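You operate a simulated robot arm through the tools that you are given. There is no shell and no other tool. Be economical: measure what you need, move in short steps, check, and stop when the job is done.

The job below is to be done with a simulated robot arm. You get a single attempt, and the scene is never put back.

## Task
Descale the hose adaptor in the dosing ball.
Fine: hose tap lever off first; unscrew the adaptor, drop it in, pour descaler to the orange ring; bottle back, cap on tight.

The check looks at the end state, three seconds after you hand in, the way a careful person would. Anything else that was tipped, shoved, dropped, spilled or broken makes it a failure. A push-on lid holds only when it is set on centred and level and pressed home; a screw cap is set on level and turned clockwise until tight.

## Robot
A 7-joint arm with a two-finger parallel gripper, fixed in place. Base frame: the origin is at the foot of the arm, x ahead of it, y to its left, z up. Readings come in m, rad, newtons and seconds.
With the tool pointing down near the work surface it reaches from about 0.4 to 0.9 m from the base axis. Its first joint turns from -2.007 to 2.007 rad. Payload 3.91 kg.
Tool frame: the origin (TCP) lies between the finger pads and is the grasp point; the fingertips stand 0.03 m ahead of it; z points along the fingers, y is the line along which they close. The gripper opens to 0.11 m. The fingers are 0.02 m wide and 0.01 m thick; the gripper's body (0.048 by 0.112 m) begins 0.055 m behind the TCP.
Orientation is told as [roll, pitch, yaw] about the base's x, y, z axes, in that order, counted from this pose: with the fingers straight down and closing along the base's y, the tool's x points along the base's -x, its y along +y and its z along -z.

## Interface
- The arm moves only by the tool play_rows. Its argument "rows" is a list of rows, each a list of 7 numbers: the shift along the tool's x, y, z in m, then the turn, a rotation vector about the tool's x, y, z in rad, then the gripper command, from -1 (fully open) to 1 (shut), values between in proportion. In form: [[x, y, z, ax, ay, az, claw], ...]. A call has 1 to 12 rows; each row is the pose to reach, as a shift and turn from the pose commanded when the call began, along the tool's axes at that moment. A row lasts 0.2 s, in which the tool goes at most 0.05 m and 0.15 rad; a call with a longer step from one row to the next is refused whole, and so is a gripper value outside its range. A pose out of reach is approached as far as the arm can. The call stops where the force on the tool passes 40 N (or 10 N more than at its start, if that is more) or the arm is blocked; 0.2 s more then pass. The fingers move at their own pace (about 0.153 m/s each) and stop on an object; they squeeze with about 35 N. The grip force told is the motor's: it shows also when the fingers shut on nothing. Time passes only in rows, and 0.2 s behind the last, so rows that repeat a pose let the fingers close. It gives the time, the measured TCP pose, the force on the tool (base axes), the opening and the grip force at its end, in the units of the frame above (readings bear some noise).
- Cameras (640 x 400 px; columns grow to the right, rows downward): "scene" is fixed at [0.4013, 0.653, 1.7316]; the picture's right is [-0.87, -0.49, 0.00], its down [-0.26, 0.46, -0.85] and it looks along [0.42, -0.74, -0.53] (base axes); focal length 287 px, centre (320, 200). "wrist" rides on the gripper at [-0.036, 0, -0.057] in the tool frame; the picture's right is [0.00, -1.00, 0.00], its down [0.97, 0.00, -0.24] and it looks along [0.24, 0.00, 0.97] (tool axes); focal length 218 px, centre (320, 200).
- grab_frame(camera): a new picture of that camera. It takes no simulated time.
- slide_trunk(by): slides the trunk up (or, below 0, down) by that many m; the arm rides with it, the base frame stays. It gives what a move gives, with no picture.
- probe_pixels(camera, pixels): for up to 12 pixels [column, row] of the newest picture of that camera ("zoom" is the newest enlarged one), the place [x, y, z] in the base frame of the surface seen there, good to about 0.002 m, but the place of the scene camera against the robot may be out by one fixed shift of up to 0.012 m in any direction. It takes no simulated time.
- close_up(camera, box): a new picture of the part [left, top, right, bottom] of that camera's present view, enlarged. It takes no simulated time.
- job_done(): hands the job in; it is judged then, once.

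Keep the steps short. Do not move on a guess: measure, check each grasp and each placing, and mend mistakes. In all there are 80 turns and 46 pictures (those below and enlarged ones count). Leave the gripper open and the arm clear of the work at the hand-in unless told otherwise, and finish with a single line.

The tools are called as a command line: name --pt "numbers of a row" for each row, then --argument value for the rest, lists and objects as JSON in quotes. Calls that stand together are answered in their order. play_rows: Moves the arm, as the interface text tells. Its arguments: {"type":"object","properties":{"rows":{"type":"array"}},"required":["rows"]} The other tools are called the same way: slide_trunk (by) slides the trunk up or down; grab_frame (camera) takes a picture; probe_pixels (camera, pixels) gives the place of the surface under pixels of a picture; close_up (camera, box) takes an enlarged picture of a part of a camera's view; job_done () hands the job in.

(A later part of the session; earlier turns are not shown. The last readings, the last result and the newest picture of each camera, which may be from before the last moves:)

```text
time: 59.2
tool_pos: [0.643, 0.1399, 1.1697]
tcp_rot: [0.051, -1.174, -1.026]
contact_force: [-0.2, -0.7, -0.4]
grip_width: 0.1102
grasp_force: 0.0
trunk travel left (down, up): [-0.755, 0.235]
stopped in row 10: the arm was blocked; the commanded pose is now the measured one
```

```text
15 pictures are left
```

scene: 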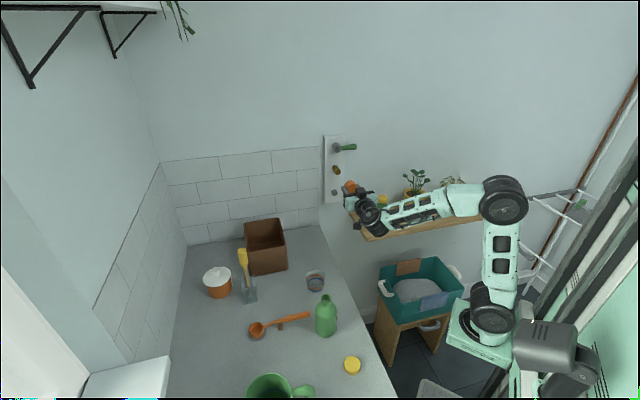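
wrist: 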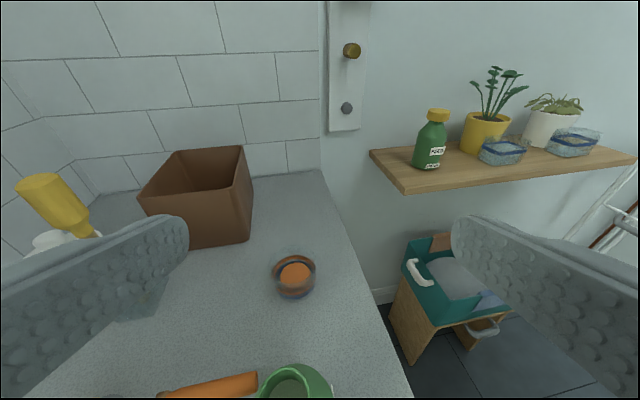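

The arm was blocked because the wrist folded too tightly at that bearing. A radial bearing should suit better, so I yaw the tool about the vertical by +60° in place, above the bottle at z 1.17, clear of its 1.045 top.

play_rows --pt "0 0 -0.005 -0.121 0 -0.051 -1" --pt "0 0 -0.005 -0.242 0 -0.101 -1" --pt "0 0 -0.005 -0.362 0 -0.152 -1" --pt "0 0 -0.005 -0.483 0 -0.203 -1" --pt "0 0 -0.005 -0.604 0 -0.254 -1" --pt "0 0 -0.005 -0.725 0 -0.304 -1" --pt "0 0 -0.005 -0.845 0 -0.355 -1" --pt "0 0 -0.005 -0.966 0 -0.406 -1" --pt "0 0 -0.005 -1.063 0 -0.446 -1"

```text
time: 60.1
tool_pos: [0.6731, 0.0811, 1.1725]
tcp_rot: [0.065, -1.18, -0.747]
contact_force: [0.6, -0.3, 0.4]
grip_width: 0.1101
grasp_force: 0.1
trunk travel left (down, up): [-0.755, 0.235]
stopped in row 4: the arm was blocked; the commanded pose is now the measured one
```

Still blocked in this posture. I return to tool-down (pitch back, then yaw to 0) to get a clean posture before trying with a lower trunk.

play_rows --pt "0 0 -0.005 0 0.147 0 -1" --pt "0 0 -0.005 0 0.295 0 -1" --pt "0 0 -0.005 0 0.442 0 -1" --pt "0 0 -0.005 0 0.59 0 -1" --pt "0 0 -0.005 0 0.737 0 -1" --pt "0 0 -0.005 0 0.885 0 -1" --pt "0 0 -0.005 0 1.03 0 -1" --pt "0 0 -0.005 0 1.18 0 -1" --pt "0 0 -0.005 0 1.18 0 -1"

play_rows --pt "0 0 -0.01 0 0 -0.14 -1" --pt "0 0 -0.02 0 0 -0.28 -1" --pt "0 0 -0.03 0 0 -0.42 -1" --pt "0 0 -0.03 0 0 -0.56 -1" --pt "0 0 -0.03 0 0 -0.7 -1" --pt "0 0 -0.03 0 0 -0.78 -1"

```text
time: 62.1
tool_pos: [0.6704, 0.0847, 1.1736]
tcp_rot: [0.022, 0.003, -0.685]
contact_force: [0.3, 0.6, 0.5]
grip_width: 0.1099
grasp_force: 0.1
trunk travel left (down, up): [-0.755, 0.235]
```

```text
time: 63.5
tool_pos: [0.6695, 0.0822, 1.203]
tcp_rot: [0.017, -0.016, 0.096]
contact_force: [-0.7, 0.9, 0.9]
grip_width: 0.1098
grasp_force: 0.1
trunk travel left (down, up): [-0.755, 0.235]
```

Clean posture at (0.67,0.08,1.20). I pitch to horizontal at bearing about +5°, moving forward 0.05 and up 0.05.

play_rows --pt "-0.005 0 -0.005 0 -0.131 0 -1" --pt "-0.01 0 -0.01 0 -0.262 0 -1" --pt "-0.015 0 -0.015 0 -0.393 0 -1" --pt "-0.02 0 -0.02 0 -0.524 0 -1" --pt "-0.025 0 -0.025 0 -0.655 0 -1" --pt "-0.03 0 -0.03 0 -0.785 0 -1" --pt "-0.035 0 -0.035 0 -0.916 0 -1" --pt "-0.04 0 -0.04 0 -1.047 0 -1" --pt "-0.045 0 -0.045 0 -1.178 0 -1" --pt "-0.05 0 -0.05 0 -1.309 0 -1" --pt "-0.05 0 -0.05 0 -1.44 0 -1" --pt "-0.05 0 -0.05 0 -1.571 0 -1"

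```text
time: 66.1
tool_pos: [0.7185, 0.0853, 1.2544]
tcp_rot: [2.344, -1.545, -2.248]
contact_force: [0.8, -0.9, 0.3]
grip_width: 0.1098
grasp_force: 0.1
trunk travel left (down, up): [-0.755, 0.235]
```

Horizontal works here. I need the exact bottle centre and radius, so I enlarge it in the scene view and probe.

close_up --camera "scene" --box '[296, 285, 360, 345]'

```text
6.67 times, centred on (328, 315) of scene
```

zoom: 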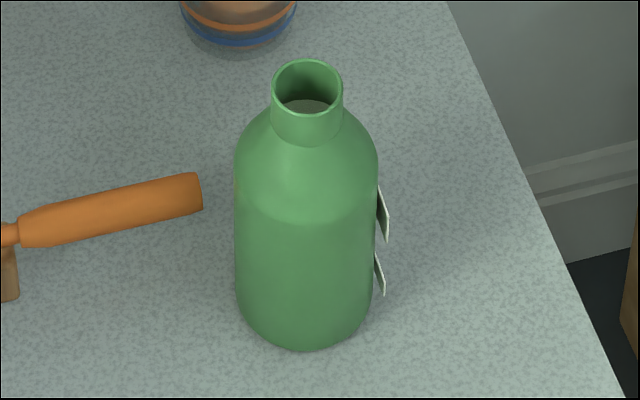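

probe_pixels --camera "zoom" --pixels '[[306, 112], [306, 62], [273, 90], [341, 90], [306, 200], [306, 300], [240, 220], [372, 220], [306, 103], [250, 140], [306, 345], [306, 160]]'

```text
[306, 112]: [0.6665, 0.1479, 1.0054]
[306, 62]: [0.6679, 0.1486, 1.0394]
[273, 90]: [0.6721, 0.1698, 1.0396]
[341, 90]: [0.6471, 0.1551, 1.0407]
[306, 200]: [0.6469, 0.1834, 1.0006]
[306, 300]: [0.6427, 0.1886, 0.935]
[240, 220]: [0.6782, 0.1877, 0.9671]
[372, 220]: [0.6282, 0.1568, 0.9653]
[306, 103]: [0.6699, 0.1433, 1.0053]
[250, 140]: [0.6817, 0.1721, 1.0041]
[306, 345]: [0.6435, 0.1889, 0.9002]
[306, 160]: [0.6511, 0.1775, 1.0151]
```

The rim centre is (0.6595,0.162) in scene terms, corrected to about (0.6545,0.156). The top is at z≈1.05, the radius about 0.032, and the bottle is well filled. I bring the horizontal tool over it, then check the pose before descending with the trunk.

play_rows --pt "0 0.019 -0.014 -0.025 0.005 -0.005 -1" --pt "0 0.038 -0.028 -0.05 0.009 -0.009 -1" --pt "0 0.057 -0.042 -0.075 0.014 -0.014 -1" --pt "0 0.0765 -0.057 -0.1 0.018 -0.0185 -1" --pt "0 0.0765 -0.057 -0.1 0.018 -0.0185 -1"

slide_trunk --by -0.15

grab_frame --camera "wrist"

```text
time: 67.3
tool_pos: [0.6544, 0.1579, 1.257]
tcp_rot: [-1.017, -1.567, 1.208]
contact_force: [0.1, -0.8, -0.2]
grip_width: 0.1101
grasp_force: 0.1
trunk travel left (down, up): [-0.755, 0.235]
```

```text
time: 69.1
tool_pos: [0.6553, 0.1571, 1.1061]
tcp_rot: [-1.022, -1.566, 1.217]
contact_force: [-0.1, -0.1, 0.3]
grip_width: 0.1101
grasp_force: 0.1
trunk travel left (down, up): [-0.605, 0.385]
```

```text
13 pictures are left
```

wrist: 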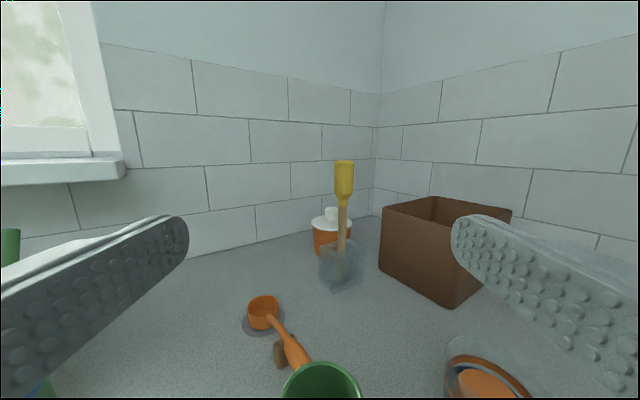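

The rim shows centred at column 321 and the fingers straddle the bottle with clearance. I descend 0.138 with the trunk, then close gently on the body.

slide_trunk --by -0.138

play_rows --pt "0 0 0 0 0 0 0" --pt "0 0 0 0 0 0 1" --pt "0 0 0 0 0 0 1" --pt "0 0 0 0 0 0 1"

grab_frame --camera "scene"

```text
time: 70.3
tool_pos: [0.6533, 0.1579, 1.0023]
tcp_rot: [-3.025, -1.561, -3.065]
contact_force: [-2.1, -0.8, 5.1]
grip_width: 0.1099
grasp_force: 0.1
trunk travel left (down, up): [-0.496, 0.494]
stopped: the force on the tool passed its limit (the readings are from after the stop); the commanded pose is now the measured one
```

```text
time: 71.3
tool_pos: [0.6545, 0.158, 1.0019]
tcp_rot: [-2.979, -1.563, -3.109]
contact_force: [0.4, -1.0, 2.4]
grip_width: 0.0645
grasp_force: 34.7
trunk travel left (down, up): [-0.496, 0.494]
```

```text
12 pictures are left
```

scene: 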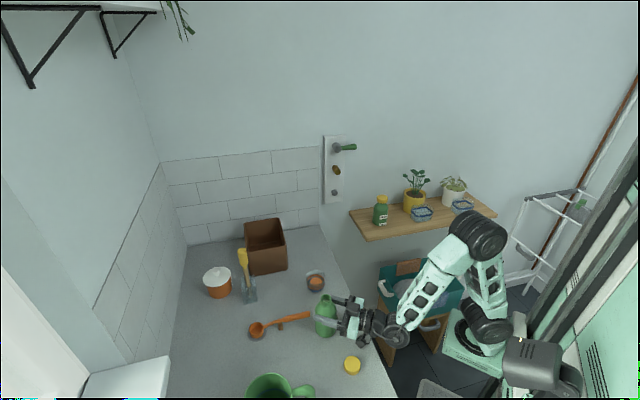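

The descent stopped at z 1.002 on light contact, likely the wrist at the counter edge. The grip holds the bottle at 0.0645 m, its full body diameter. I lift straight up by 0.12 with the trunk and check.

slide_trunk --by 0.12

close_up --camera "scene" --box '[260, 220, 420, 380]'

```text
time: 72.8
tool_pos: [0.6543, 0.1572, 1.1206]
tcp_rot: [-2.97, -1.565, -3.118]
contact_force: [0.4, -0.3, -3.8]
grip_width: 0.0646
grasp_force: 35.2
trunk travel left (down, up): [-0.616, 0.374]
```

```text
2.50 times, centred on (340, 300) of scene
```

zoom: 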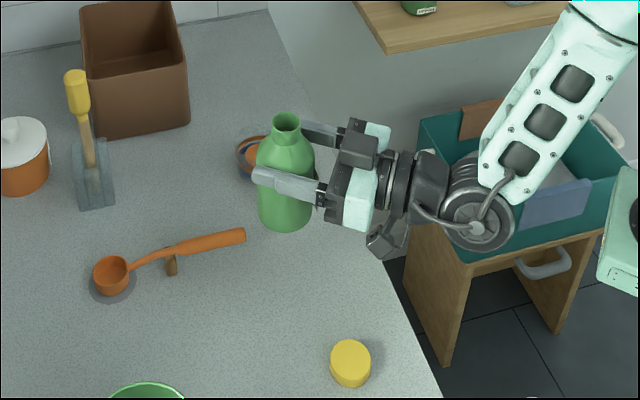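

The bottle is lifted level. The plan is to pour from the far side (-y) of the glass, tipping left so the scene camera can see the level. I first carry it upright at z 1.12 to (0.767,-0.06), turning to bearing 0.

play_rows --pt "0 -0.02 0.006 0.02 0 0 1" --pt "0 -0.045 0.013 0.04 0 0 1" --pt "0 -0.075 0.022 0.07 0 0 1" --pt "0 -0.105 0.031 0.09 0 0 1" --pt "0 -0.135 0.039 0.12 0 0 1" --pt "0 -0.165 0.048 0.145 0 0 1" --pt "0 -0.195 0.057 0.17 0 0 1" --pt "0 -0.22 0.064 0.19 0 0 1" --pt "0 -0.235 0.0684 0.195 0 0 1" --pt "0 -0.235 0.0684 0.195 0 0 1"

play_rows --pt "0 0 0 0 0 -0.1 1" --pt "0 0 0 0 0 -0.2 1" --pt "0 0 0 0 0 -0.3 1" --pt "0 0 0 0 0 -0.4 1" --pt "0 0 0 0 0 -0.5 1" --pt "0 0 0 0 0 -0.6 1"

```text
time: 75.0
tool_pos: [0.7664, -0.0616, 1.1238]
tcp_rot: [-3.118, -1.563, 3.116]
contact_force: [-0.8, -1.1, -3.7]
grip_width: 0.0646
grasp_force: 34.8
trunk travel left (down, up): [-0.616, 0.374]
```

```text
time: 76.4
tool_pos: [0.7674, -0.06, 1.1227]
tcp_rot: [-1.583, -0.969, 1.579]
contact_force: [-0.2, 0.8, -2.7]
grip_width: 0.0643
grasp_force: 34.7
trunk travel left (down, up): [-0.616, 0.374]
```

Tilted 34° toward the glass with no flow expected yet. I lower to z 1.02, y -0.037, with the lip beside the glass centre, then look.

play_rows --pt "0.0144 0.0155 0 0 0 0 1" --pt "0.0288 0.0309 0 0 0 0 1" --pt "0.0431 0.0464 0 0 0 0 1" --pt "0.0575 0.0618 0 0 0 0 1" --pt "0.0719 0.0773 0 0 0 0 1" --pt "0.0719 0.0773 0 0 0 0 1"

close_up --camera "scene" --box '[275, 230, 355, 310]'

```text
time: 77.8
tool_pos: [0.7692, -0.0659, 1.0099]
tcp_rot: [-1.442, -1.091, 1.384]
contact_force: [1.2, -5.5, -3.9]
grip_width: 0.0646
grasp_force: 35.1
out of reach, approached as far as the arm can: row 1, 2, 3, 4, 5, 6
trunk travel left (down, up): [-0.616, 0.374]
```

```text
5.00 times, centred on (315, 270) of scene
```

zoom: 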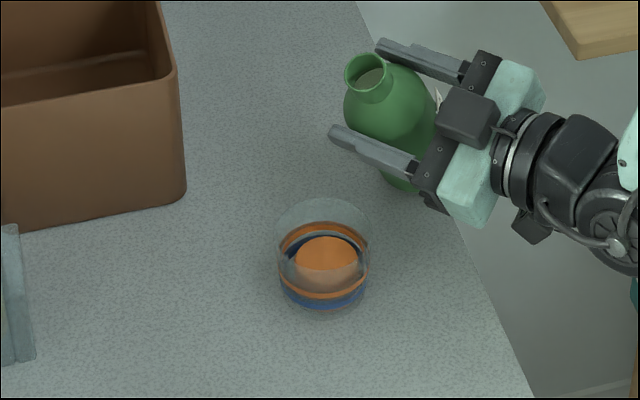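

The move was limited by reach: it stopped at z 1.01 with less tilt, and the bottle's base is close to the counter. I raise back up, straighten, and will lower with the trunk instead.

play_rows --pt "-0.03 -0.015 0 0 0 0 1" --pt "-0.06 -0.03 0 -0.012 -0.028 -0.04 1" --pt "-0.0975 -0.0506 0 -0.024 -0.056 -0.08 1" --pt "-0.0975 -0.0506 0 -0.037 -0.085 -0.12 1" --pt "-0.0975 -0.0506 0 -0.037 -0.085 -0.12 1"

```text
time: 79.0
tool_pos: [0.7666, -0.0181, 1.1421]
tcp_rot: [-1.633, -0.888, 1.67]
contact_force: [0.2, -0.8, -3.3]
grip_width: 0.0645
grasp_force: 35.0
out of reach, approached as far as the arm can: row 4, 5
trunk travel left (down, up): [-0.616, 0.374]
```

The pose needs the arm higher relative to the trunk. I raise the tool 0.12 and set y to -0.04, then lower the trunk 0.22.

play_rows --pt "-0.02 -0.023 0 0 0 0 1" --pt "-0.04 -0.047 0 0 0 0 1" --pt "-0.06 -0.07 0 0 0 0 1" --pt "-0.079 -0.093 0 0 0 0 1" --pt "-0.079 -0.093 0 0 0 0 1"

slide_trunk --by -0.2

```text
time: 80.2
tool_pos: [0.7659, -0.0407, 1.2645]
tcp_rot: [-1.63, -0.887, 1.67]
contact_force: [0.2, -0.6, -3.0]
grip_width: 0.0647
grasp_force: 35.4
trunk travel left (down, up): [-0.616, 0.374]
```

```text
time: 82.4
tool_pos: [0.7653, -0.0402, 1.0638]
tcp_rot: [-1.632, -0.889, 1.67]
contact_force: [-1.1, 0.2, -4.5]
grip_width: 0.0647
grasp_force: 35.1
trunk travel left (down, up): [-0.416, 0.574]
```

I lower the last 0.035 with the trunk, then tilt slowly to about 54° and look for flow.

slide_trunk --by -0.035

play_rows --pt "0 0 0 0 0 -0.07 1" --pt "0 0 0 0 0 -0.14 1" --pt "0 0 0 0 0 -0.2 1" --pt "0 0 0 0 0 -0.26 1" --pt "0 0 0 0 0 -0.26 1"

close_up --camera "scene" --box '[285, 240, 345, 300]'

```text
time: 83.2
tool_pos: [0.7657, -0.041, 1.0284]
tcp_rot: [-1.632, -0.889, 1.67]
contact_force: [-0.4, 0.1, -2.9]
grip_width: 0.0645
grasp_force: 34.7
trunk travel left (down, up): [-0.381, 0.609]
```

```text
time: 84.4
tool_pos: [0.7637, -0.04, 1.0282]
tcp_rot: [-1.618, -0.629, 1.652]
contact_force: [-0.1, -0.1, -3.0]
grip_width: 0.0646
grasp_force: 35.1
trunk travel left (down, up): [-0.381, 0.609]
```

```text
6.67 times, centred on (315, 270) of scene
```

zoom: 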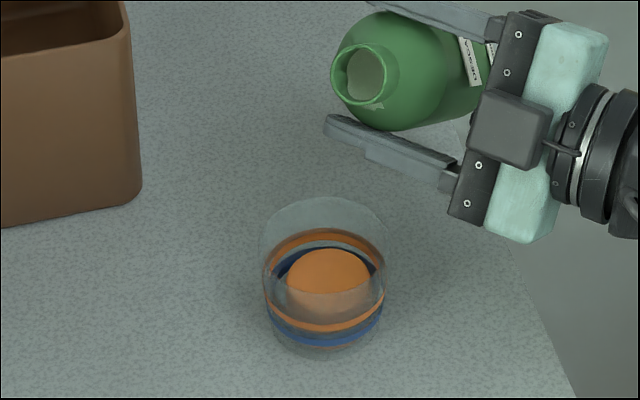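

Liquid is right at the lip, which sits about 15–20 mm short of the glass centre. I shift 5 mm toward the glass and tilt slightly more (to about 62°), hold, and look.

play_rows --pt "-0.004 0.003 0 0 0 0 1" --pt "-0.004 0.003 0 0 0 -0.05 1" --pt "-0.004 0.003 0 0 0 -0.1 1" --pt "-0.004 0.003 0 0 0 -0.14 1" --pt "-0.004 0.003 0 0 0 -0.14 1" --pt "-0.004 0.003 0 0 0 -0.14 1" --pt "-0.004 0.003 0 0 0 -0.14 1"

close_up --camera "scene" --box '[285, 240, 345, 300]'

```text
time: 86.0
tool_pos: [0.7651, -0.035, 1.0288]
tcp_rot: [-1.613, -0.489, 1.642]
contact_force: [-0.5, -0.2, -2.9]
grip_width: 0.0644
grasp_force: 35.3
trunk travel left (down, up): [-0.381, 0.609]
```

```text
6.67 times, centred on (315, 270) of scene
```

zoom: 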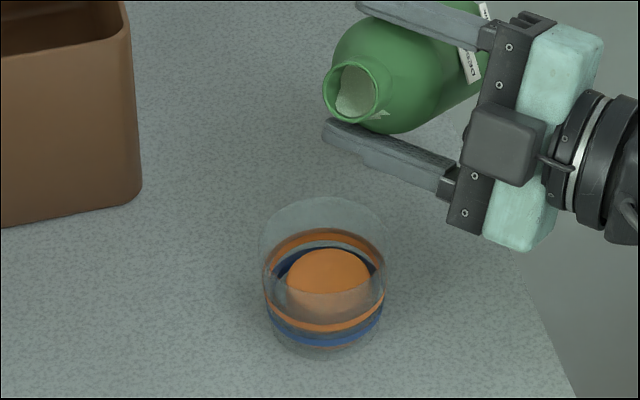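

No flow yet. I'll probe the ring heights on this picture, then tip about 6° further for a short moment, tip back, and see how much came.

probe_pixels --camera "zoom" --pixels '[[325, 327], [325, 233], [325, 343], [268, 280], [383, 285], [325, 270], [325, 352], [345, 235], [300, 325], [355, 80]]'

play_rows --pt "0 0 0 0 0 -0.06 1" --pt "0 0 0 0 0 -0.11 1" --pt "0 0 0 0 0 -0.11 1" --pt "0 0 0 0 0 -0.11 1" --pt "0 0 0 0 0 0.02 1" --pt "0 0 0 0 0 0.1 1" --pt "0 0 0 0 0 0.1 1"

close_up --camera "scene" --box '[285, 240, 345, 300]'

```text
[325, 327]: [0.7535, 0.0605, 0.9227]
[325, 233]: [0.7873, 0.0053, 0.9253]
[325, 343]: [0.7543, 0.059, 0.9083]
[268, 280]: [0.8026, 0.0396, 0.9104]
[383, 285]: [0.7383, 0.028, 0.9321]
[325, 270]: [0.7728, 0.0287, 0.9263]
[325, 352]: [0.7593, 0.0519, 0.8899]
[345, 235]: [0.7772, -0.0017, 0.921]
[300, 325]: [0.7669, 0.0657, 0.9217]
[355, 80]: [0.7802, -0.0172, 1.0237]
```

```text
time: 87.6
tool_pos: [0.7653, -0.0344, 1.0282]
tcp_rot: [-1.618, -0.591, 1.647]
contact_force: [-0.2, -0.5, -3.7]
grip_width: 0.0645
grasp_force: 34.8
trunk travel left (down, up): [-0.381, 0.609]
```

```text
6.67 times, centred on (315, 270) of scene
```

zoom: 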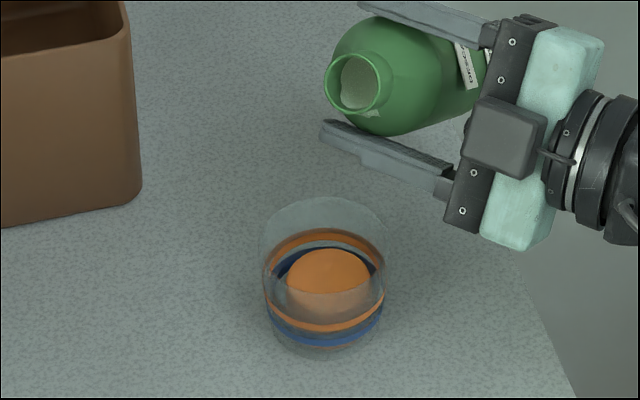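

Label reads "DESCA…", so it's the right bottle. The orange ring is at z≈0.934 true. There's no liquid in the glass yet, and the level was about 5 mm below the lip, so I tip to about 75°, hold briefly, tip back and look.

play_rows --pt "0 0 0 0 0 -0.1 1" --pt "0 0 0 0 0 -0.2 1" --pt "0 0 0 0 0 -0.27 1" --pt "0 0 0 0 0 -0.33 1" --pt "0 0 0 0 0 -0.33 1" --pt "0 0 0 0 0 -0.33 1" --pt "0 0 0 0 0 -0.2 1" --pt "0 0 0 0 0 -0.06 1" --pt "0 0 0 0 0 0 1"

close_up --camera "scene" --box '[285, 240, 345, 300]'

```text
time: 89.6
tool_pos: [0.7658, -0.0337, 1.028]
tcp_rot: [-1.616, -0.59, 1.648]
contact_force: [-0.3, -0.1, -3.2]
grip_width: 0.0644
grasp_force: 35.3
trunk travel left (down, up): [-0.381, 0.609]
```

```text
6.67 times, centred on (315, 270) of scene
```

zoom: 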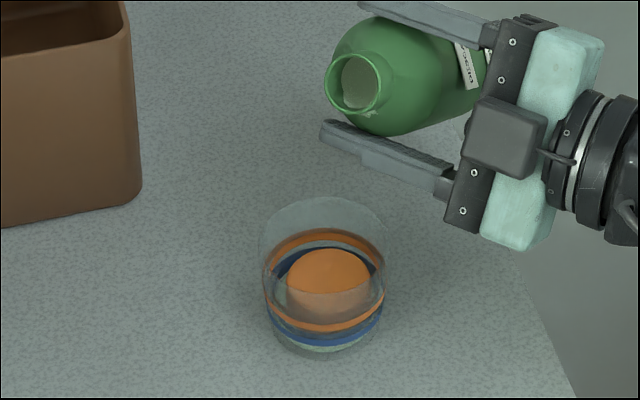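

A little liquid now lies at the bottom and nothing has spilled. I probe its level.

probe_pixels --camera "zoom" --pixels '[[280, 285], [325, 348], [376, 290], [282, 270], [370, 265], [278, 310], [325, 253], [325, 335], [352, 75]]'

```text
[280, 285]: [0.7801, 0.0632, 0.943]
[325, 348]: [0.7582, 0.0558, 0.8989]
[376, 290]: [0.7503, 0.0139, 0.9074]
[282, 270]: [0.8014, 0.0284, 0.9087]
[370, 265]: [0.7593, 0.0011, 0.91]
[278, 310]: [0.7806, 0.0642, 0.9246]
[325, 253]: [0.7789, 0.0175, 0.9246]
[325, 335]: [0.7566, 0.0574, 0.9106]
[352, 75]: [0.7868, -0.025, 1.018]
```

Only a few mm deep so far, and the ring sits roughly 25 mm higher. Next pulse: tip to about 80°, hold 0.8 s, tip back and look.

play_rows --pt "0 0 0 0 0 -0.14 1" --pt "0 0 0 0 0 -0.28 1" --pt "0 0 0 0 0 -0.36 1" --pt "0 0 0 0 0 -0.42 1" --pt "0 0 0 0 0 -0.42 1" --pt "0 0 0 0 0 -0.42 1" --pt "0 0 0 0 0 -0.42 1" --pt "0 0 0 0 0 -0.28 1" --pt "0 0 0 0 0 -0.14 1" --pt "0 0 0 0 0 0 1"

close_up --camera "scene" --box '[300, 260, 335, 295]'

```text
time: 91.8
tool_pos: [0.7659, -0.0353, 1.0271]
tcp_rot: [-1.618, -0.592, 1.65]
contact_force: [0.4, 0.0, -3.3]
grip_width: 0.0646
grasp_force: 34.9
trunk travel left (down, up): [-0.381, 0.609]
```

```text
11.43 times, centred on (318, 278) of scene
```

zoom: 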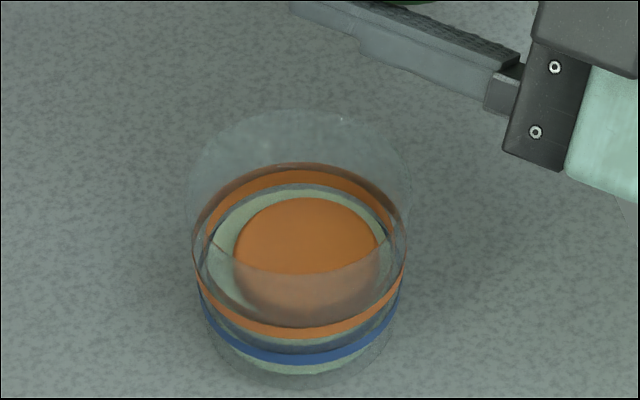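

The liquid surface is now clear, a little below the orange ring. I probe both.

probe_pixels --camera "zoom" --pixels '[[300, 196], [226, 235], [218, 265], [378, 218], [388, 240], [300, 176], [300, 168], [300, 184], [300, 190], [300, 333], [270, 330], [300, 220]]'

```text
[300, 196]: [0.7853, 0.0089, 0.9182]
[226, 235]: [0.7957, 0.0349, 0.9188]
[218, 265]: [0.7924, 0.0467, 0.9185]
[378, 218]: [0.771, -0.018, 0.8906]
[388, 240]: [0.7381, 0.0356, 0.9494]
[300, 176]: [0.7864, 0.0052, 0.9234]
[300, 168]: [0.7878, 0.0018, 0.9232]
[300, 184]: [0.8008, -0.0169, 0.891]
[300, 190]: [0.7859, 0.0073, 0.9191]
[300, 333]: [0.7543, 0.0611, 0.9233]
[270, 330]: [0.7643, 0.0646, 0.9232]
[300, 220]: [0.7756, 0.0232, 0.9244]
```

The liquid is at 0.9185 and the ring at 0.923 (scene values), so it needs about 5 mm, roughly 7 ml. One shorter pulse at 80°.

play_rows --pt "0 0 0 0 0 -0.14 1" --pt "0 0 0 0 0 -0.28 1" --pt "0 0 0 0 0 -0.42 1" --pt "0 0 0 0 0 -0.42 1" --pt "0 0 0 0 0 -0.28 1" --pt "0 0 0 0 0 -0.14 1" --pt "0 0 0 0 0 0 1"

close_up --camera "scene" --box '[300, 260, 335, 295]'

probe_pixels --camera "zoom" --pixels '[[300, 196], [226, 235], [218, 265], [300, 190], [300, 185], [300, 180], [300, 176], [300, 168], [225, 250], [300, 192]]'

```text
time: 93.4
tool_pos: [0.7655, -0.0354, 1.0294]
tcp_rot: [-1.617, -0.591, 1.647]
contact_force: [-0.3, -0.1, -2.4]
grip_width: 0.0644
grasp_force: 34.9
trunk travel left (down, up): [-0.381, 0.609]
```

```text
11.43 times, centred on (318, 278) of scene
```

zoom: 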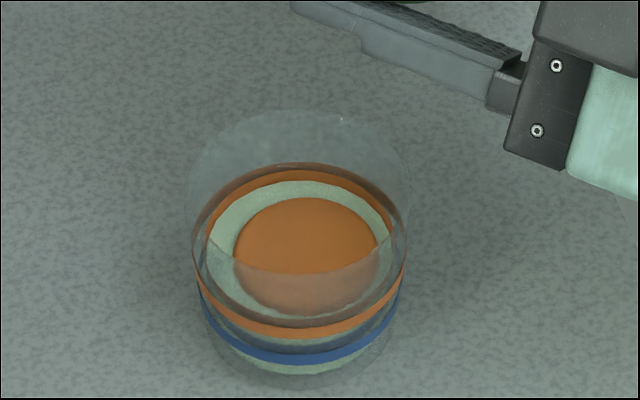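

```text
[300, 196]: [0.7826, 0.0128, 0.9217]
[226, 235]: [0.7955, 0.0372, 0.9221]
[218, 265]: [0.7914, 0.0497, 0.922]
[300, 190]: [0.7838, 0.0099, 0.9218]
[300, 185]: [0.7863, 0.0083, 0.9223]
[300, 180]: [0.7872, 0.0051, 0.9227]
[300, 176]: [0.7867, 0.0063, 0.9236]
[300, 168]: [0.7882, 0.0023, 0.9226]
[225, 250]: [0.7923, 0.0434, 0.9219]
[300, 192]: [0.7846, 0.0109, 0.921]
```

The liquid is at 0.922 against the ring at 0.923, so it's at the orange ring. I lift 0.12 and turn the bottle upright over the glass area, then raise the trunk further.

slide_trunk --by 0.12

play_rows --pt "0 0 0 0 0 0.12 1" --pt "0 0 0 0 0 0.24 1" --pt "0 0 0 0 0 0.36 1" --pt "0 0 0 0 0 0.48 1" --pt "0 0 0 0 0 0.6 1" --pt "0 0 0 0 0 0.72 1" --pt "0 0 0 0 0 0.85 1" --pt "0 0 0 0 0 0.98 1" --pt "0 0 0 0 0 0.98 1"

slide_trunk --by 0.115

```text
time: 94.9
tool_pos: [0.7656, -0.0351, 1.1489]
tcp_rot: [-1.616, -0.59, 1.646]
contact_force: [0.5, 0.2, -2.3]
grip_width: 0.0646
grasp_force: 35.4
trunk travel left (down, up): [-0.501, 0.489]
```

```text
time: 96.9
tool_pos: [0.7652, -0.0351, 1.149]
tcp_rot: [3.12, -1.532, -3.068]
contact_force: [0.0, 1.2, -1.4]
grip_width: 0.0646
grasp_force: 34.7
trunk travel left (down, up): [-0.501, 0.489]
```

```text
time: 98.3
tool_pos: [0.764, -0.0348, 1.264]
tcp_rot: [-3.118, -1.533, -3.112]
contact_force: [-0.5, 0.6, -1.9]
grip_width: 0.0648
grasp_force: 35.1
trunk travel left (down, up): [-0.616, 0.374]
```

The bottle is upright. I carry it back above its original spot at (0.6545,0.157), bearing 0.195, level, z 1.12.

play_rows --pt "0 0.028 -0.015 -0.02 0.004 0 1" --pt "0 0.056 -0.03 -0.04 0.009 0 1" --pt "0 0.085 -0.045 -0.06 0.013 0 1" --pt "0 0.113 -0.06 -0.08 0.018 0 1" --pt "0 0.141 -0.075 -0.1 0.022 0 1" --pt "0 0.169 -0.09 -0.12 0.027 0 1" --pt "0 0.1974 -0.105 -0.143 0.031 0 1" --pt "0.035 0.1974 -0.105 -0.143 0.031 0 1" --pt "0.07 0.1974 -0.105 -0.143 0.031 0 1" --pt "0.105 0.1974 -0.105 -0.143 0.031 0 1" --pt "0.1386 0.1974 -0.105 -0.143 0.031 0 1" --pt "0.1386 0.1974 -0.105 -0.143 0.031 0 1"

```text
time: 100.9
tool_pos: [0.6542, 0.156, 1.1206]
tcp_rot: [-2.63, -1.561, 2.823]
contact_force: [0.0, 1.1, -1.8]
grip_width: 0.0646
grasp_force: 34.8
trunk travel left (down, up): [-0.616, 0.374]
```

At the original spot. I lower 0.119 with the trunk and read the contact before releasing.

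slide_trunk --by -0.1185

```text
time: 102.4
tool_pos: [0.6545, 0.1558, 1.0046]
tcp_rot: [-2.804, -1.558, 3.0]
contact_force: [-0.3, -1.4, 8.9]
grip_width: 0.0646
grasp_force: 34.7
trunk travel left (down, up): [-0.498, 0.492]
```

Contact of about 11 N, so the bottle is standing or within 2 mm. I open the gripper and raise straight up with the trunk by 0.16, clear of the bottle.

play_rows --pt "0 0 0 0 0 0 0.0" --pt "0 0 0 0 0 0 -0.5" --pt "0 0 0 0 0 0 -1" --pt "0 0 0 0 0 0 -1"

slide_trunk --by 0.17

grab_frame --camera "scene"

probe_pixels --camera "scene" --pixels '[[326, 330], [326, 310], [352, 362], [352, 368], [346, 365], [358, 365], [352, 374], [322, 299], [329, 299]]'

```text
time: 103.4
tool_pos: [0.655, 0.1566, 1.0041]
tcp_rot: [-2.589, -1.561, 2.785]
contact_force: [-0.2, -0.4, 0.1]
grip_width: 0.11
grasp_force: 0.1
trunk travel left (down, up): [-0.498, 0.492]
```

```text
time: 105.3
tool_pos: [0.6544, 0.1553, 1.1727]
tcp_rot: [-2.61, -1.561, 2.803]
contact_force: [0.4, -0.2, 0.3]
grip_width: 0.1101
grasp_force: 0.1
trunk travel left (down, up): [-0.668, 0.322]
```

```text
3 pictures are left
```

scene: 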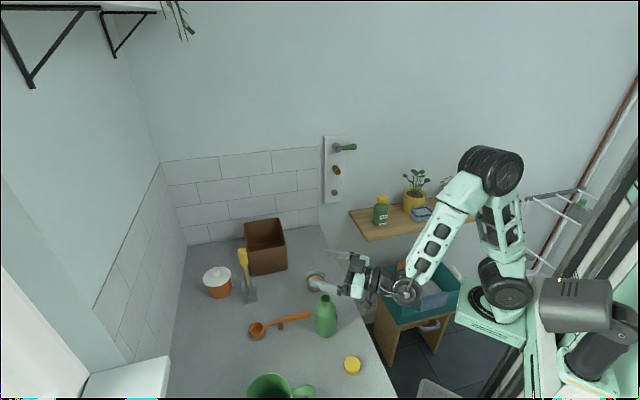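

```text
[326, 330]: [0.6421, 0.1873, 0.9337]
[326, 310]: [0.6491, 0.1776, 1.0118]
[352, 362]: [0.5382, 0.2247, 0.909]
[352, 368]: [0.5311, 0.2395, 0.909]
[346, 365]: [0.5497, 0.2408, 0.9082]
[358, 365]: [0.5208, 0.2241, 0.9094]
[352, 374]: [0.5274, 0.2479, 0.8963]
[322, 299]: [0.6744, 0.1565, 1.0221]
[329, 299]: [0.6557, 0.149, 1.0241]
```

The bottle stands upright in its place and nothing else has moved. With 3 pictures left, I turn the tool down and go to a viewpoint that sees both the cap and the bottle top.

play_rows --pt "-0.02 0 0 0 0.131 0 -1" --pt "-0.04 0 0 0 0.262 0 -1" --pt "-0.06 0 0 0 0.393 0 -1" --pt "-0.077 0 0 0 0.524 0 -1" --pt "-0.077 0.005 0 0 0.655 0 -1" --pt "-0.077 0.01 -0.005 0 0.785 0 -1" --pt "-0.077 0.015 -0.01 0 0.916 0 -1" --pt "-0.077 0.02 -0.015 0 1.047 0 -1" --pt "-0.077 0.025 -0.02 0 1.178 0 -1" --pt "-0.077 0.03 -0.03 0 1.309 0 -1" --pt "-0.077 0.038 -0.04 0 1.44 0 -1" --pt "-0.077 0.045 -0.046 0 1.571 0 -1"

```text
time: 107.9
tool_pos: [0.5996, 0.1911, 1.2501]
tcp_rot: [-0.005, -0.006, 0.194]
contact_force: [-0.1, -1.0, 0.8]
grip_width: 0.1098
grasp_force: 0.1
trunk travel left (down, up): [-0.668, 0.322]
```

Tool down, level. I enlarge the region with both the bottle mouth and the cap.

close_up --camera "wrist" --box '[240, 105, 416, 225]'

```text
3.33 times, centred on (328, 165) of wrist
```

zoom: 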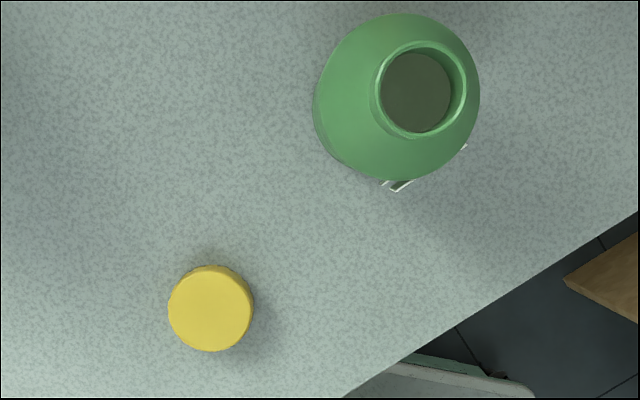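

probe_pixels --camera "zoom" --pixels '[[210, 309], [171, 309], [248, 309], [210, 272], [210, 346], [418, 44], [418, 135], [374, 90], [463, 90], [420, 95], [150, 309], [385, 62]]'

```text
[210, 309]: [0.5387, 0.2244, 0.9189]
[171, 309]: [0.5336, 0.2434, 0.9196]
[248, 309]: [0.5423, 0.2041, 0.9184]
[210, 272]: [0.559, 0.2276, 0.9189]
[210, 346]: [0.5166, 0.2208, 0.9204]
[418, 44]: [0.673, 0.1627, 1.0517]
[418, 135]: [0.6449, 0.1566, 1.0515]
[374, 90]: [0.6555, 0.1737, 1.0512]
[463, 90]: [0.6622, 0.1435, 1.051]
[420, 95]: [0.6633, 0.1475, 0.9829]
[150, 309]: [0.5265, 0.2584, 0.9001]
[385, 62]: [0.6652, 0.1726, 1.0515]
```

Cap centre is (0.538,0.224), top z 0.919, about 0.042 wide. Bottle mouth centre is (0.659,0.159), z 1.051. I go over the cap, descend to TCP z 0.934 and grip it.

play_rows --pt "0.027 0.022 0.03 0 0 0 -1" --pt "0.0541 0.0442 0.06 0 0 0 -0.6" --pt "0.0541 0.0442 0.105 0 0 0 -0.6" --pt "0.0541 0.0442 0.15 0 0 0 -0.6" --pt "0.0541 0.0442 0.195 0 0 0 -0.6" --pt "0.0541 0.0442 0.24 0 0 0 -0.6" --pt "0.0541 0.0442 0.28 0 0 0 -0.6" --pt "0.0541 0.0442 0.305 0 0 0 -0.6" --pt "0.0541 0.0442 0.316 0 0 0 -0.6" --pt "0.0541 0.0442 0.316 0 0 0 -0.6"

```text
time: 110.1
tool_pos: [0.5408, 0.225, 0.9323]
tcp_rot: [-0.005, -0.007, 0.193]
contact_force: [-0.8, 0.3, 0.2]
grip_width: 0.0883
grasp_force: 0.2
trunk travel left (down, up): [-0.668, 0.322]
```

In place around the cap. I close, check the width, and lift to about z 1.13.

play_rows --pt "0 0 0 0 0 0 1" --pt "0 0 0 0 0 0 1" --pt "0 0 0 0 0 0 1" --pt "0 0 -0.03 0 0 0 1" --pt "0 0 -0.07 0 0 0 1" --pt "0 0 -0.11 0 0 0 1" --pt "0 0 -0.15 0 0 0 1" --pt "0 0 -0.19 0 0 0 1" --pt "0 0 -0.2 0 0 0 1"

play_rows --pt "0 0 0 0 0 -0.14 1" --pt "0 0 0 0 0 -0.28 1" --pt "0 0 0 0 0 -0.42 1" --pt "0 0 0 0 0 -0.56 1" --pt "0 0 0 0 0 -0.7 1" --pt "0 0 0 0 0 -0.84 1" --pt "0 0 0 0 0 -0.98 1" --pt "0 0 0 0 0 -1.0 1"

```text
time: 112.1
tool_pos: [0.5379, 0.224, 1.1331]
tcp_rot: [-0.003, -0.007, 0.194]
contact_force: [1.1, -0.7, 0.0]
grip_width: 0.0453
grasp_force: 35.0
trunk travel left (down, up): [-0.668, 0.322]
```

```text
time: 113.9
tool_pos: [0.5389, 0.224, 1.1338]
tcp_rot: [-0.005, 0.001, 1.196]
contact_force: [-0.5, 0.3, -0.1]
grip_width: 0.0449
grasp_force: 34.5
trunk travel left (down, up): [-0.668, 0.322]
```

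Cap held at 0.045. I bring it over the bottle mouth and stop about 12 mm above the rim.

play_rows --pt "0.004 -0.034 0 0 0 0 1" --pt "0.008 -0.068 0 0 0 0 1" --pt "0.012 -0.102 0 0 0 0 1" --pt "0.0163 -0.1361 0 0 0 0 1" --pt "0.0163 -0.1361 0.02 0 0 0 1" --pt "0.0163 -0.1361 0.036 0 0 0 1" --pt "0.0163 -0.1361 0.036 0 0 0 1"

play_rows --pt "0 0 0 0 0 0 1"

```text
time: 115.5
tool_pos: [0.6616, 0.1614, 1.1001]
tcp_rot: [-0.01, 0.0, 1.195]
contact_force: [0.2, 0.1, -0.3]
grip_width: 0.0451
grasp_force: 34.7
trunk travel left (down, up): [-0.668, 0.322]
```

```text
time: 115.9
tool_pos: [0.6621, 0.161, 1.0993]
tcp_rot: [-0.007, 0.001, 1.193]
contact_force: [0.0, 0.2, -0.6]
grip_width: 0.0449
grasp_force: 34.8
trunk travel left (down, up): [-0.668, 0.322]
```

The reading is about 3 mm off target. I correct and lower slowly until light contact.

play_rows --pt "0.003 0.0018 0 0 0 0 1" --pt "0.003 0.0018 0.006 0 0 0 1" --pt "0.003 0.0018 0.012 0 0 0 1" --pt "0.003 0.0018 0.015 0 0 0 1" --pt "0.003 0.0018 0.017 0 0 0 1"

```text
time: 117.1
tool_pos: [0.6574, 0.157, 1.0819]
tcp_rot: [-0.01, -0.004, 1.193]
contact_force: [-0.6, -0.4, 12.6]
grip_width: 0.0453
grasp_force: 35.2
trunk travel left (down, up): [-0.668, 0.322]
```

Contact at 12.6 N with the cap on the rim. I turn clockwise with light downward follow.

play_rows --pt "0 0 0 0 0 0.145 1" --pt "0 0 0.0003 0 0 0.29 1" --pt "0 0 0.0006 0 0 0.435 1" --pt "0 0 0.0009 0 0 0.58 1" --pt "0 0 0.0012 0 0 0.725 1" --pt "0 0 0.0015 0 0 0.87 1" --pt "0 0 0.0018 0 0 1.015 1" --pt "0 0 0.0021 0 0 1.16 1" --pt "0 0 0.0024 0 0 1.305 1" --pt "0 0 0.0027 0 0 1.45 1" --pt "0 0 0.003 0 0 1.595 1" --pt "0 0 0.0033 0 0 1.74 1"

```text
time: 119.7
tool_pos: [0.6578, 0.1551, 1.0799]
tcp_rot: [0.001, -0.009, -0.549]
contact_force: [1.2, -1.8, 22.0]
grip_width: 0.045
grasp_force: 34.8
trunk travel left (down, up): [-0.668, 0.322]
```

It moved down 2 mm while turning. I continue 0.87 rad further without extra push.

play_rows --pt "0 0 0 0 0 0.145 1" --pt "0 0 0 0 0 0.29 1" --pt "0 0 0 0 0 0.435 1" --pt "0 0 0 0 0 0.58 1" --pt "0 0 0 0 0 0.725 1" --pt "0 0 0 0 0 0.87 1"

close_up --camera "scene" --box '[280, 250, 370, 345]'

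```text
time: 121.1
tool_pos: [0.6578, 0.1564, 1.0779]
tcp_rot: [0.007, -0.003, -1.419]
contact_force: [3.3, -0.4, 16.3]
grip_width: 0.0448
grasp_force: 35.1
trunk travel left (down, up): [-0.668, 0.322]
```

```text
4.21 times, centred on (325, 298) of scene
```

zoom: 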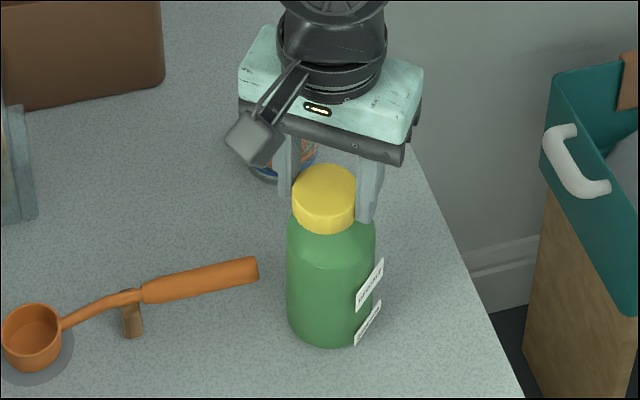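

The cap sits level on the neck and is drawing down (1.082→1.078). I release, turn back 2.6 rad, regrasp and continue clockwise.

play_rows --pt "0 0 0 0 0 0 -0.3" --pt "0 0 0 0 0 0 -0.3" --pt "0 0 0 0 0 -0.145 -0.3" --pt "0 0 0 0 0 -0.29 -0.3" --pt "0 0 0 0 0 -0.435 -0.3" --pt "0 0 0 0 0 -0.58 -0.3" --pt "0 0 0 0 0 -0.725 -0.3" --pt "0 0 0 0 0 -0.87 -0.3" --pt "0 0 0 0 0 -1.015 -0.3" --pt "0 0 0 0 0 -1.16 -0.3" --pt "0 0 0 0 0 -1.305 -0.3"

play_rows --pt "0 0 0 0 0 -0.145 -0.3" --pt "0 0 0 0 0 -0.29 -0.3" --pt "0 0 0 0 0 -0.435 -0.3" --pt "0 0 0 0 0 -0.58 -0.3" --pt "0 0 0 0 0 -0.725 -0.3" --pt "0 0 0 0 0 -0.87 -0.3" --pt "0 0 0 0 0 -1.015 -0.3" --pt "0 0 0 0 0 -1.16 -0.3" --pt "0 0 0 0 0 -1.305 -0.3" --pt "0 0 0 0 0 -1.305 1" --pt "0 0 0 0 0 -1.305 1" --pt "0 0 0 0 0 -1.305 1"

play_rows --pt "0 0 0.0005 0 0 0.145 1" --pt "0 0 0.001 0 0 0.29 1" --pt "0 0 0.001 0 0 0.435 1" --pt "0 0 0.0015 0 0 0.58 1" --pt "0 0 0.0015 0 0 0.725 1" --pt "0 0 0.002 0 0 0.87 1" --pt "0 0 0.002 0 0 1.015 1" --pt "0 0 0.002 0 0 1.16 1" --pt "0 0 0.0025 0 0 1.305 1" --pt "0 0 0.0025 0 0 1.45 1" --pt "0 0 0.0025 0 0 1.595 1" --pt "0 0 0.003 0 0 1.74 1"

```text
time: 123.5
tool_pos: [0.6565, 0.1573, 1.079]
tcp_rot: [-0.001, -0.009, -0.108]
contact_force: [-0.8, 0.3, -0.2]
grip_width: 0.0713
grasp_force: 0.1
trunk travel left (down, up): [-0.668, 0.322]
```

```text
time: 126.1
tool_pos: [0.6577, 0.1575, 1.0798]
tcp_rot: [-0.006, -0.001, 1.197]
contact_force: [0.4, -0.1, 0.6]
grip_width: 0.0274
grasp_force: 34.8
trunk travel left (down, up): [-0.668, 0.322]
```

```text
time: 128.7
tool_pos: [0.659, 0.1563, 1.0753]
tcp_rot: [0.001, -0.006, -0.548]
contact_force: [2.1, -0.6, 2.0]
grip_width: 0.0002
grasp_force: 34.7
trunk travel left (down, up): [-0.668, 0.322]
```

The fingers closed to 0, so they aren't on the cap. I must see. I raise straight up with the fingers still closed so nothing is pulled, shift to a viewpoint, and use the last picture.

play_rows --pt "0 0 -0.02 0 0 0 1" --pt "0 0 -0.05 0 0 0 1" --pt "0 0 -0.09 0 0 0 1" --pt "-0.01 0 -0.13 0 0 0 -0.2" --pt "-0.027 0.002 -0.165 0 0 0 -1" --pt "-0.027 0.002 -0.165 0 0 0 -1"

grab_frame --camera "wrist"

```text
time: 130.1
tool_pos: [0.6821, 0.1444, 1.2395]
tcp_rot: [0.002, -0.007, -0.547]
contact_force: [0.5, 1.5, 0.2]
grip_width: 0.1099
grasp_force: 0.0
trunk travel left (down, up): [-0.668, 0.322]
```

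```text
0 pictures are left
```

wrist: 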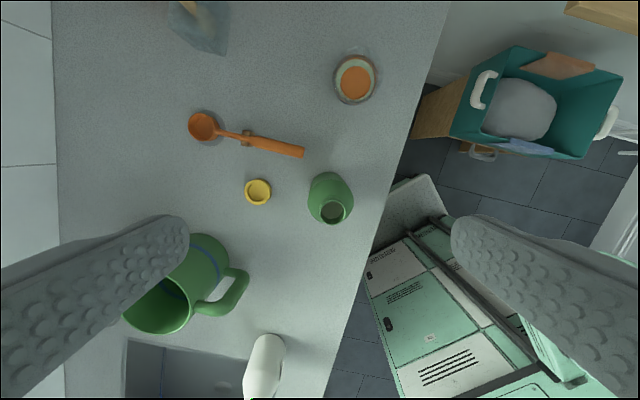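

The cap has come off and lies on the counter at (257,191), and the bottle still stands. I probe both on this picture.

probe_pixels --camera "wrist" --pixels '[[257, 191], [245, 191], [269, 191], [257, 180], [257, 203], [257, 186], [251, 191], [263, 191], [333, 201], [333, 221], [322, 211], [344, 211]]'

probe_pixels --camera "wrist" --pixels '[[257, 179], [257, 204], [258, 199], [246, 186], [268, 197], [333, 211], [333, 222], [333, 200], [321, 211], [330, 180], [323, 204], [343, 204]]'

```text
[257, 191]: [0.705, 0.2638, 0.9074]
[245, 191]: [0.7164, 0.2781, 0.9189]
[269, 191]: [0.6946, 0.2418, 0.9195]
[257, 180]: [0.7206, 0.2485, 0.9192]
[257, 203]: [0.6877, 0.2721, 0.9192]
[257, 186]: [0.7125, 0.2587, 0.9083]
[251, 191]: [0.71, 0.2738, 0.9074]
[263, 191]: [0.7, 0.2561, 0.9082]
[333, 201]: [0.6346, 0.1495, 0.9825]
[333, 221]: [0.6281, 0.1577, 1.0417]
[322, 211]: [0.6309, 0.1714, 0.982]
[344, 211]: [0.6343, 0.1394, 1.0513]
```

```text
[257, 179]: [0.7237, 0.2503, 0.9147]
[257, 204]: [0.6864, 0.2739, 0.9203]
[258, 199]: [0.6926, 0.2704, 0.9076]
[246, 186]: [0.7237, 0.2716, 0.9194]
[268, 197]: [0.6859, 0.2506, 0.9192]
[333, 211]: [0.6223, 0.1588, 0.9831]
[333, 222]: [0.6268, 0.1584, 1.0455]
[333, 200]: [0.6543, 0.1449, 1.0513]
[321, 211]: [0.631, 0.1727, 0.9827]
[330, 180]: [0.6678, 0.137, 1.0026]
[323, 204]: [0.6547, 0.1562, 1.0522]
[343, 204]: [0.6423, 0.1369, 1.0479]
```

The cap lies open side up at (0.705,0.260), and the bottle mouth is now at (0.6415,0.153). The cap must be flipped. I'll rest it upside-down on the bottle mouth, regrip it with a level tool, and roll it over. First I pick it up, squeezing from two directions so it centres in the grip.

play_rows --pt "0.0135 0.0369 0.02 0 0 0 -0.6" --pt "0.027 0.0738 0.04 0 0 0 -0.6" --pt "0.0405 0.1107 0.06 0 0 0 -0.6" --pt "0.0405 0.1107 0.105 0 0 0 -0.6" --pt "0.0405 0.1107 0.15 0 0 0 -0.6" --pt "0.0405 0.1107 0.195 0 0 0 -0.6" --pt "0.0405 0.1107 0.24 0 0 0 -0.6" --pt "0.0405 0.1107 0.28 0 0 0 -0.6" --pt "0.0405 0.1107 0.3035 0 0 0 -0.6" --pt "0.0405 0.1107 0.3035 0 0 0 -0.6" --pt "0.0405 0.1107 0.3035 0 0 0 1" --pt "0.0405 0.1107 0.3035 0 0 0 1"

play_rows --pt "0 0 0 0 0 0 -0.18" --pt "0 0 0 0 0 -0.137 -0.18" --pt "0 0 0 0 0 -0.274 -0.18" --pt "0 0 0 0 0 -0.411 -0.18" --pt "0 0 0 0 0 -0.548 -0.18" --pt "0 0 0 0 0 -0.685 -0.18" --pt "0 0 0 0 0 -0.822 -0.18" --pt "0 0 0 0 0 -0.959 -0.18" --pt "0 0 0 0 0 -1.096 -0.18" --pt "0 0 0 0 0 -1.233 -0.18" --pt "0 0 0 0 0 -1.37 -0.18" --pt "0 0 0 0 0 -1.5 -0.18"

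play_rows --pt "0 0 0 0 0 0 1" --pt "0 0 0 0 0 0 1" --pt "0 0 0 0 0 0 1" --pt "0 0 -0.03 0 0 0 1" --pt "0 0 -0.07 0 0 0 1" --pt "0 0 -0.115 0 0 0 1" --pt "0 0 -0.16 0 0 0 1" --pt "0 0 -0.2 0 0 0 1" --pt "0 0 -0.2 0 0 0 1"

```text
time: 132.7
tool_pos: [0.7055, 0.2618, 0.9362]
tcp_rot: [0.003, -0.009, -0.547]
contact_force: [0.3, -0.2, -0.1]
grip_width: 0.0451
grasp_force: 34.9
trunk travel left (down, up): [-0.668, 0.322]
```

```text
time: 135.3
tool_pos: [0.7065, 0.2598, 0.937]
tcp_rot: [-0.008, -0.001, 0.955]
contact_force: [0.0, 0.5, -0.6]
grip_width: 0.0647
grasp_force: 0.1
trunk travel left (down, up): [-0.668, 0.322]
```

```text
time: 137.3
tool_pos: [0.7061, 0.2602, 1.1373]
tcp_rot: [-0.007, -0.002, 0.956]
contact_force: [-0.7, 0.0, 0.2]
grip_width: 0.0443
grasp_force: 35.1
trunk travel left (down, up): [-0.668, 0.322]
```

Cap centred in the grip (0.0443). I set it closed-side-down on the bottle mouth, open, rise, yaw to 0.2, and pitch the tool to horizontal above it.

play_rows --pt "0.031 -0.0023 0 0 0 0 1" --pt "0.062 -0.0046 0 0 0 0 1" --pt "0.094 -0.007 0 0 0 0 1" --pt "0.125 -0.0093 0 0 0 0 1" --pt "0.125 -0.0093 0.025 0 0 0 1" --pt "0.125 -0.0093 0.04 0 0 0 1" --pt "0.125 -0.0093 0.046 0 0 0 1" --pt "0.125 -0.0093 0.049 0 0 0 1" --pt "0.125 -0.0093 0.0505 0 0 0 1" --pt "0.125 -0.0093 0.0505 0 0 0 1"

play_rows --pt "0 0 0 0 0 0 0.1" --pt "0 0 0 0 0 0 0" --pt "0 0 0 0 0 0 -0.4"

play_rows --pt "0 0 -0.03 0 0 0 -0.4" --pt "0 0 -0.07 0 0 0 -1" --pt "0 0 -0.11 0 0 0.13 -1" --pt "0 0 -0.15 0 0 0.26 -1" --pt "0 0 -0.16 0 0 0.39 -1" --pt "0 0 -0.16 0 0 0.52 -1" --pt "0 0 -0.16 0 0 0.65 -1" --pt "0 0 -0.16 0 0 0.756 -1"

play_rows --pt "0 0 0 0 -0.131 0 -1" --pt "0 0 0 0 -0.262 0 -1" --pt "0 0 0 0 -0.393 0 -1" --pt "0 0 0 0 -0.524 0 -1" --pt "0 0 0 0 -0.655 0 -1" --pt "0 0 0 0 -0.785 0 -1" --pt "0 0 0 0 -0.916 0 -1" --pt "0 0 0 0 -1.047 0 -1" --pt "0 0 0 0 -1.178 0 -1" --pt "0 0 0 0 -1.309 0 -1" --pt "0 0 0 0 -1.44 0 -1" --pt "0 0 0 0 -1.571 0 -1"

```text
time: 139.5
tool_pos: [0.6389, 0.1526, 1.0865]
tcp_rot: [-0.01, -0.003, 0.955]
contact_force: [-0.6, -0.4, 6.5]
grip_width: 0.0443
grasp_force: 35.6
trunk travel left (down, up): [-0.668, 0.322]
```

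```text
time: 140.3
tool_pos: [0.6387, 0.1527, 1.0868]
tcp_rot: [-0.005, -0.001, 0.956]
contact_force: [0.1, -0.1, -0.9]
grip_width: 0.0769
grasp_force: 0.0
trunk travel left (down, up): [-0.668, 0.322]
```

```text
time: 142.1
tool_pos: [0.6387, 0.1536, 1.2457]
tcp_rot: [-0.005, -0.006, 0.197]
contact_force: [0.4, -1.3, 0.3]
grip_width: 0.1102
grasp_force: 0.0
trunk travel left (down, up): [-0.668, 0.322]
```

```text
time: 144.7
tool_pos: [0.6376, 0.1532, 1.2466]
tcp_rot: [-2.807, -1.561, 3.006]
contact_force: [-0.2, -0.8, -0.1]
grip_width: 0.1101
grasp_force: 0.1
trunk travel left (down, up): [-0.668, 0.322]
```

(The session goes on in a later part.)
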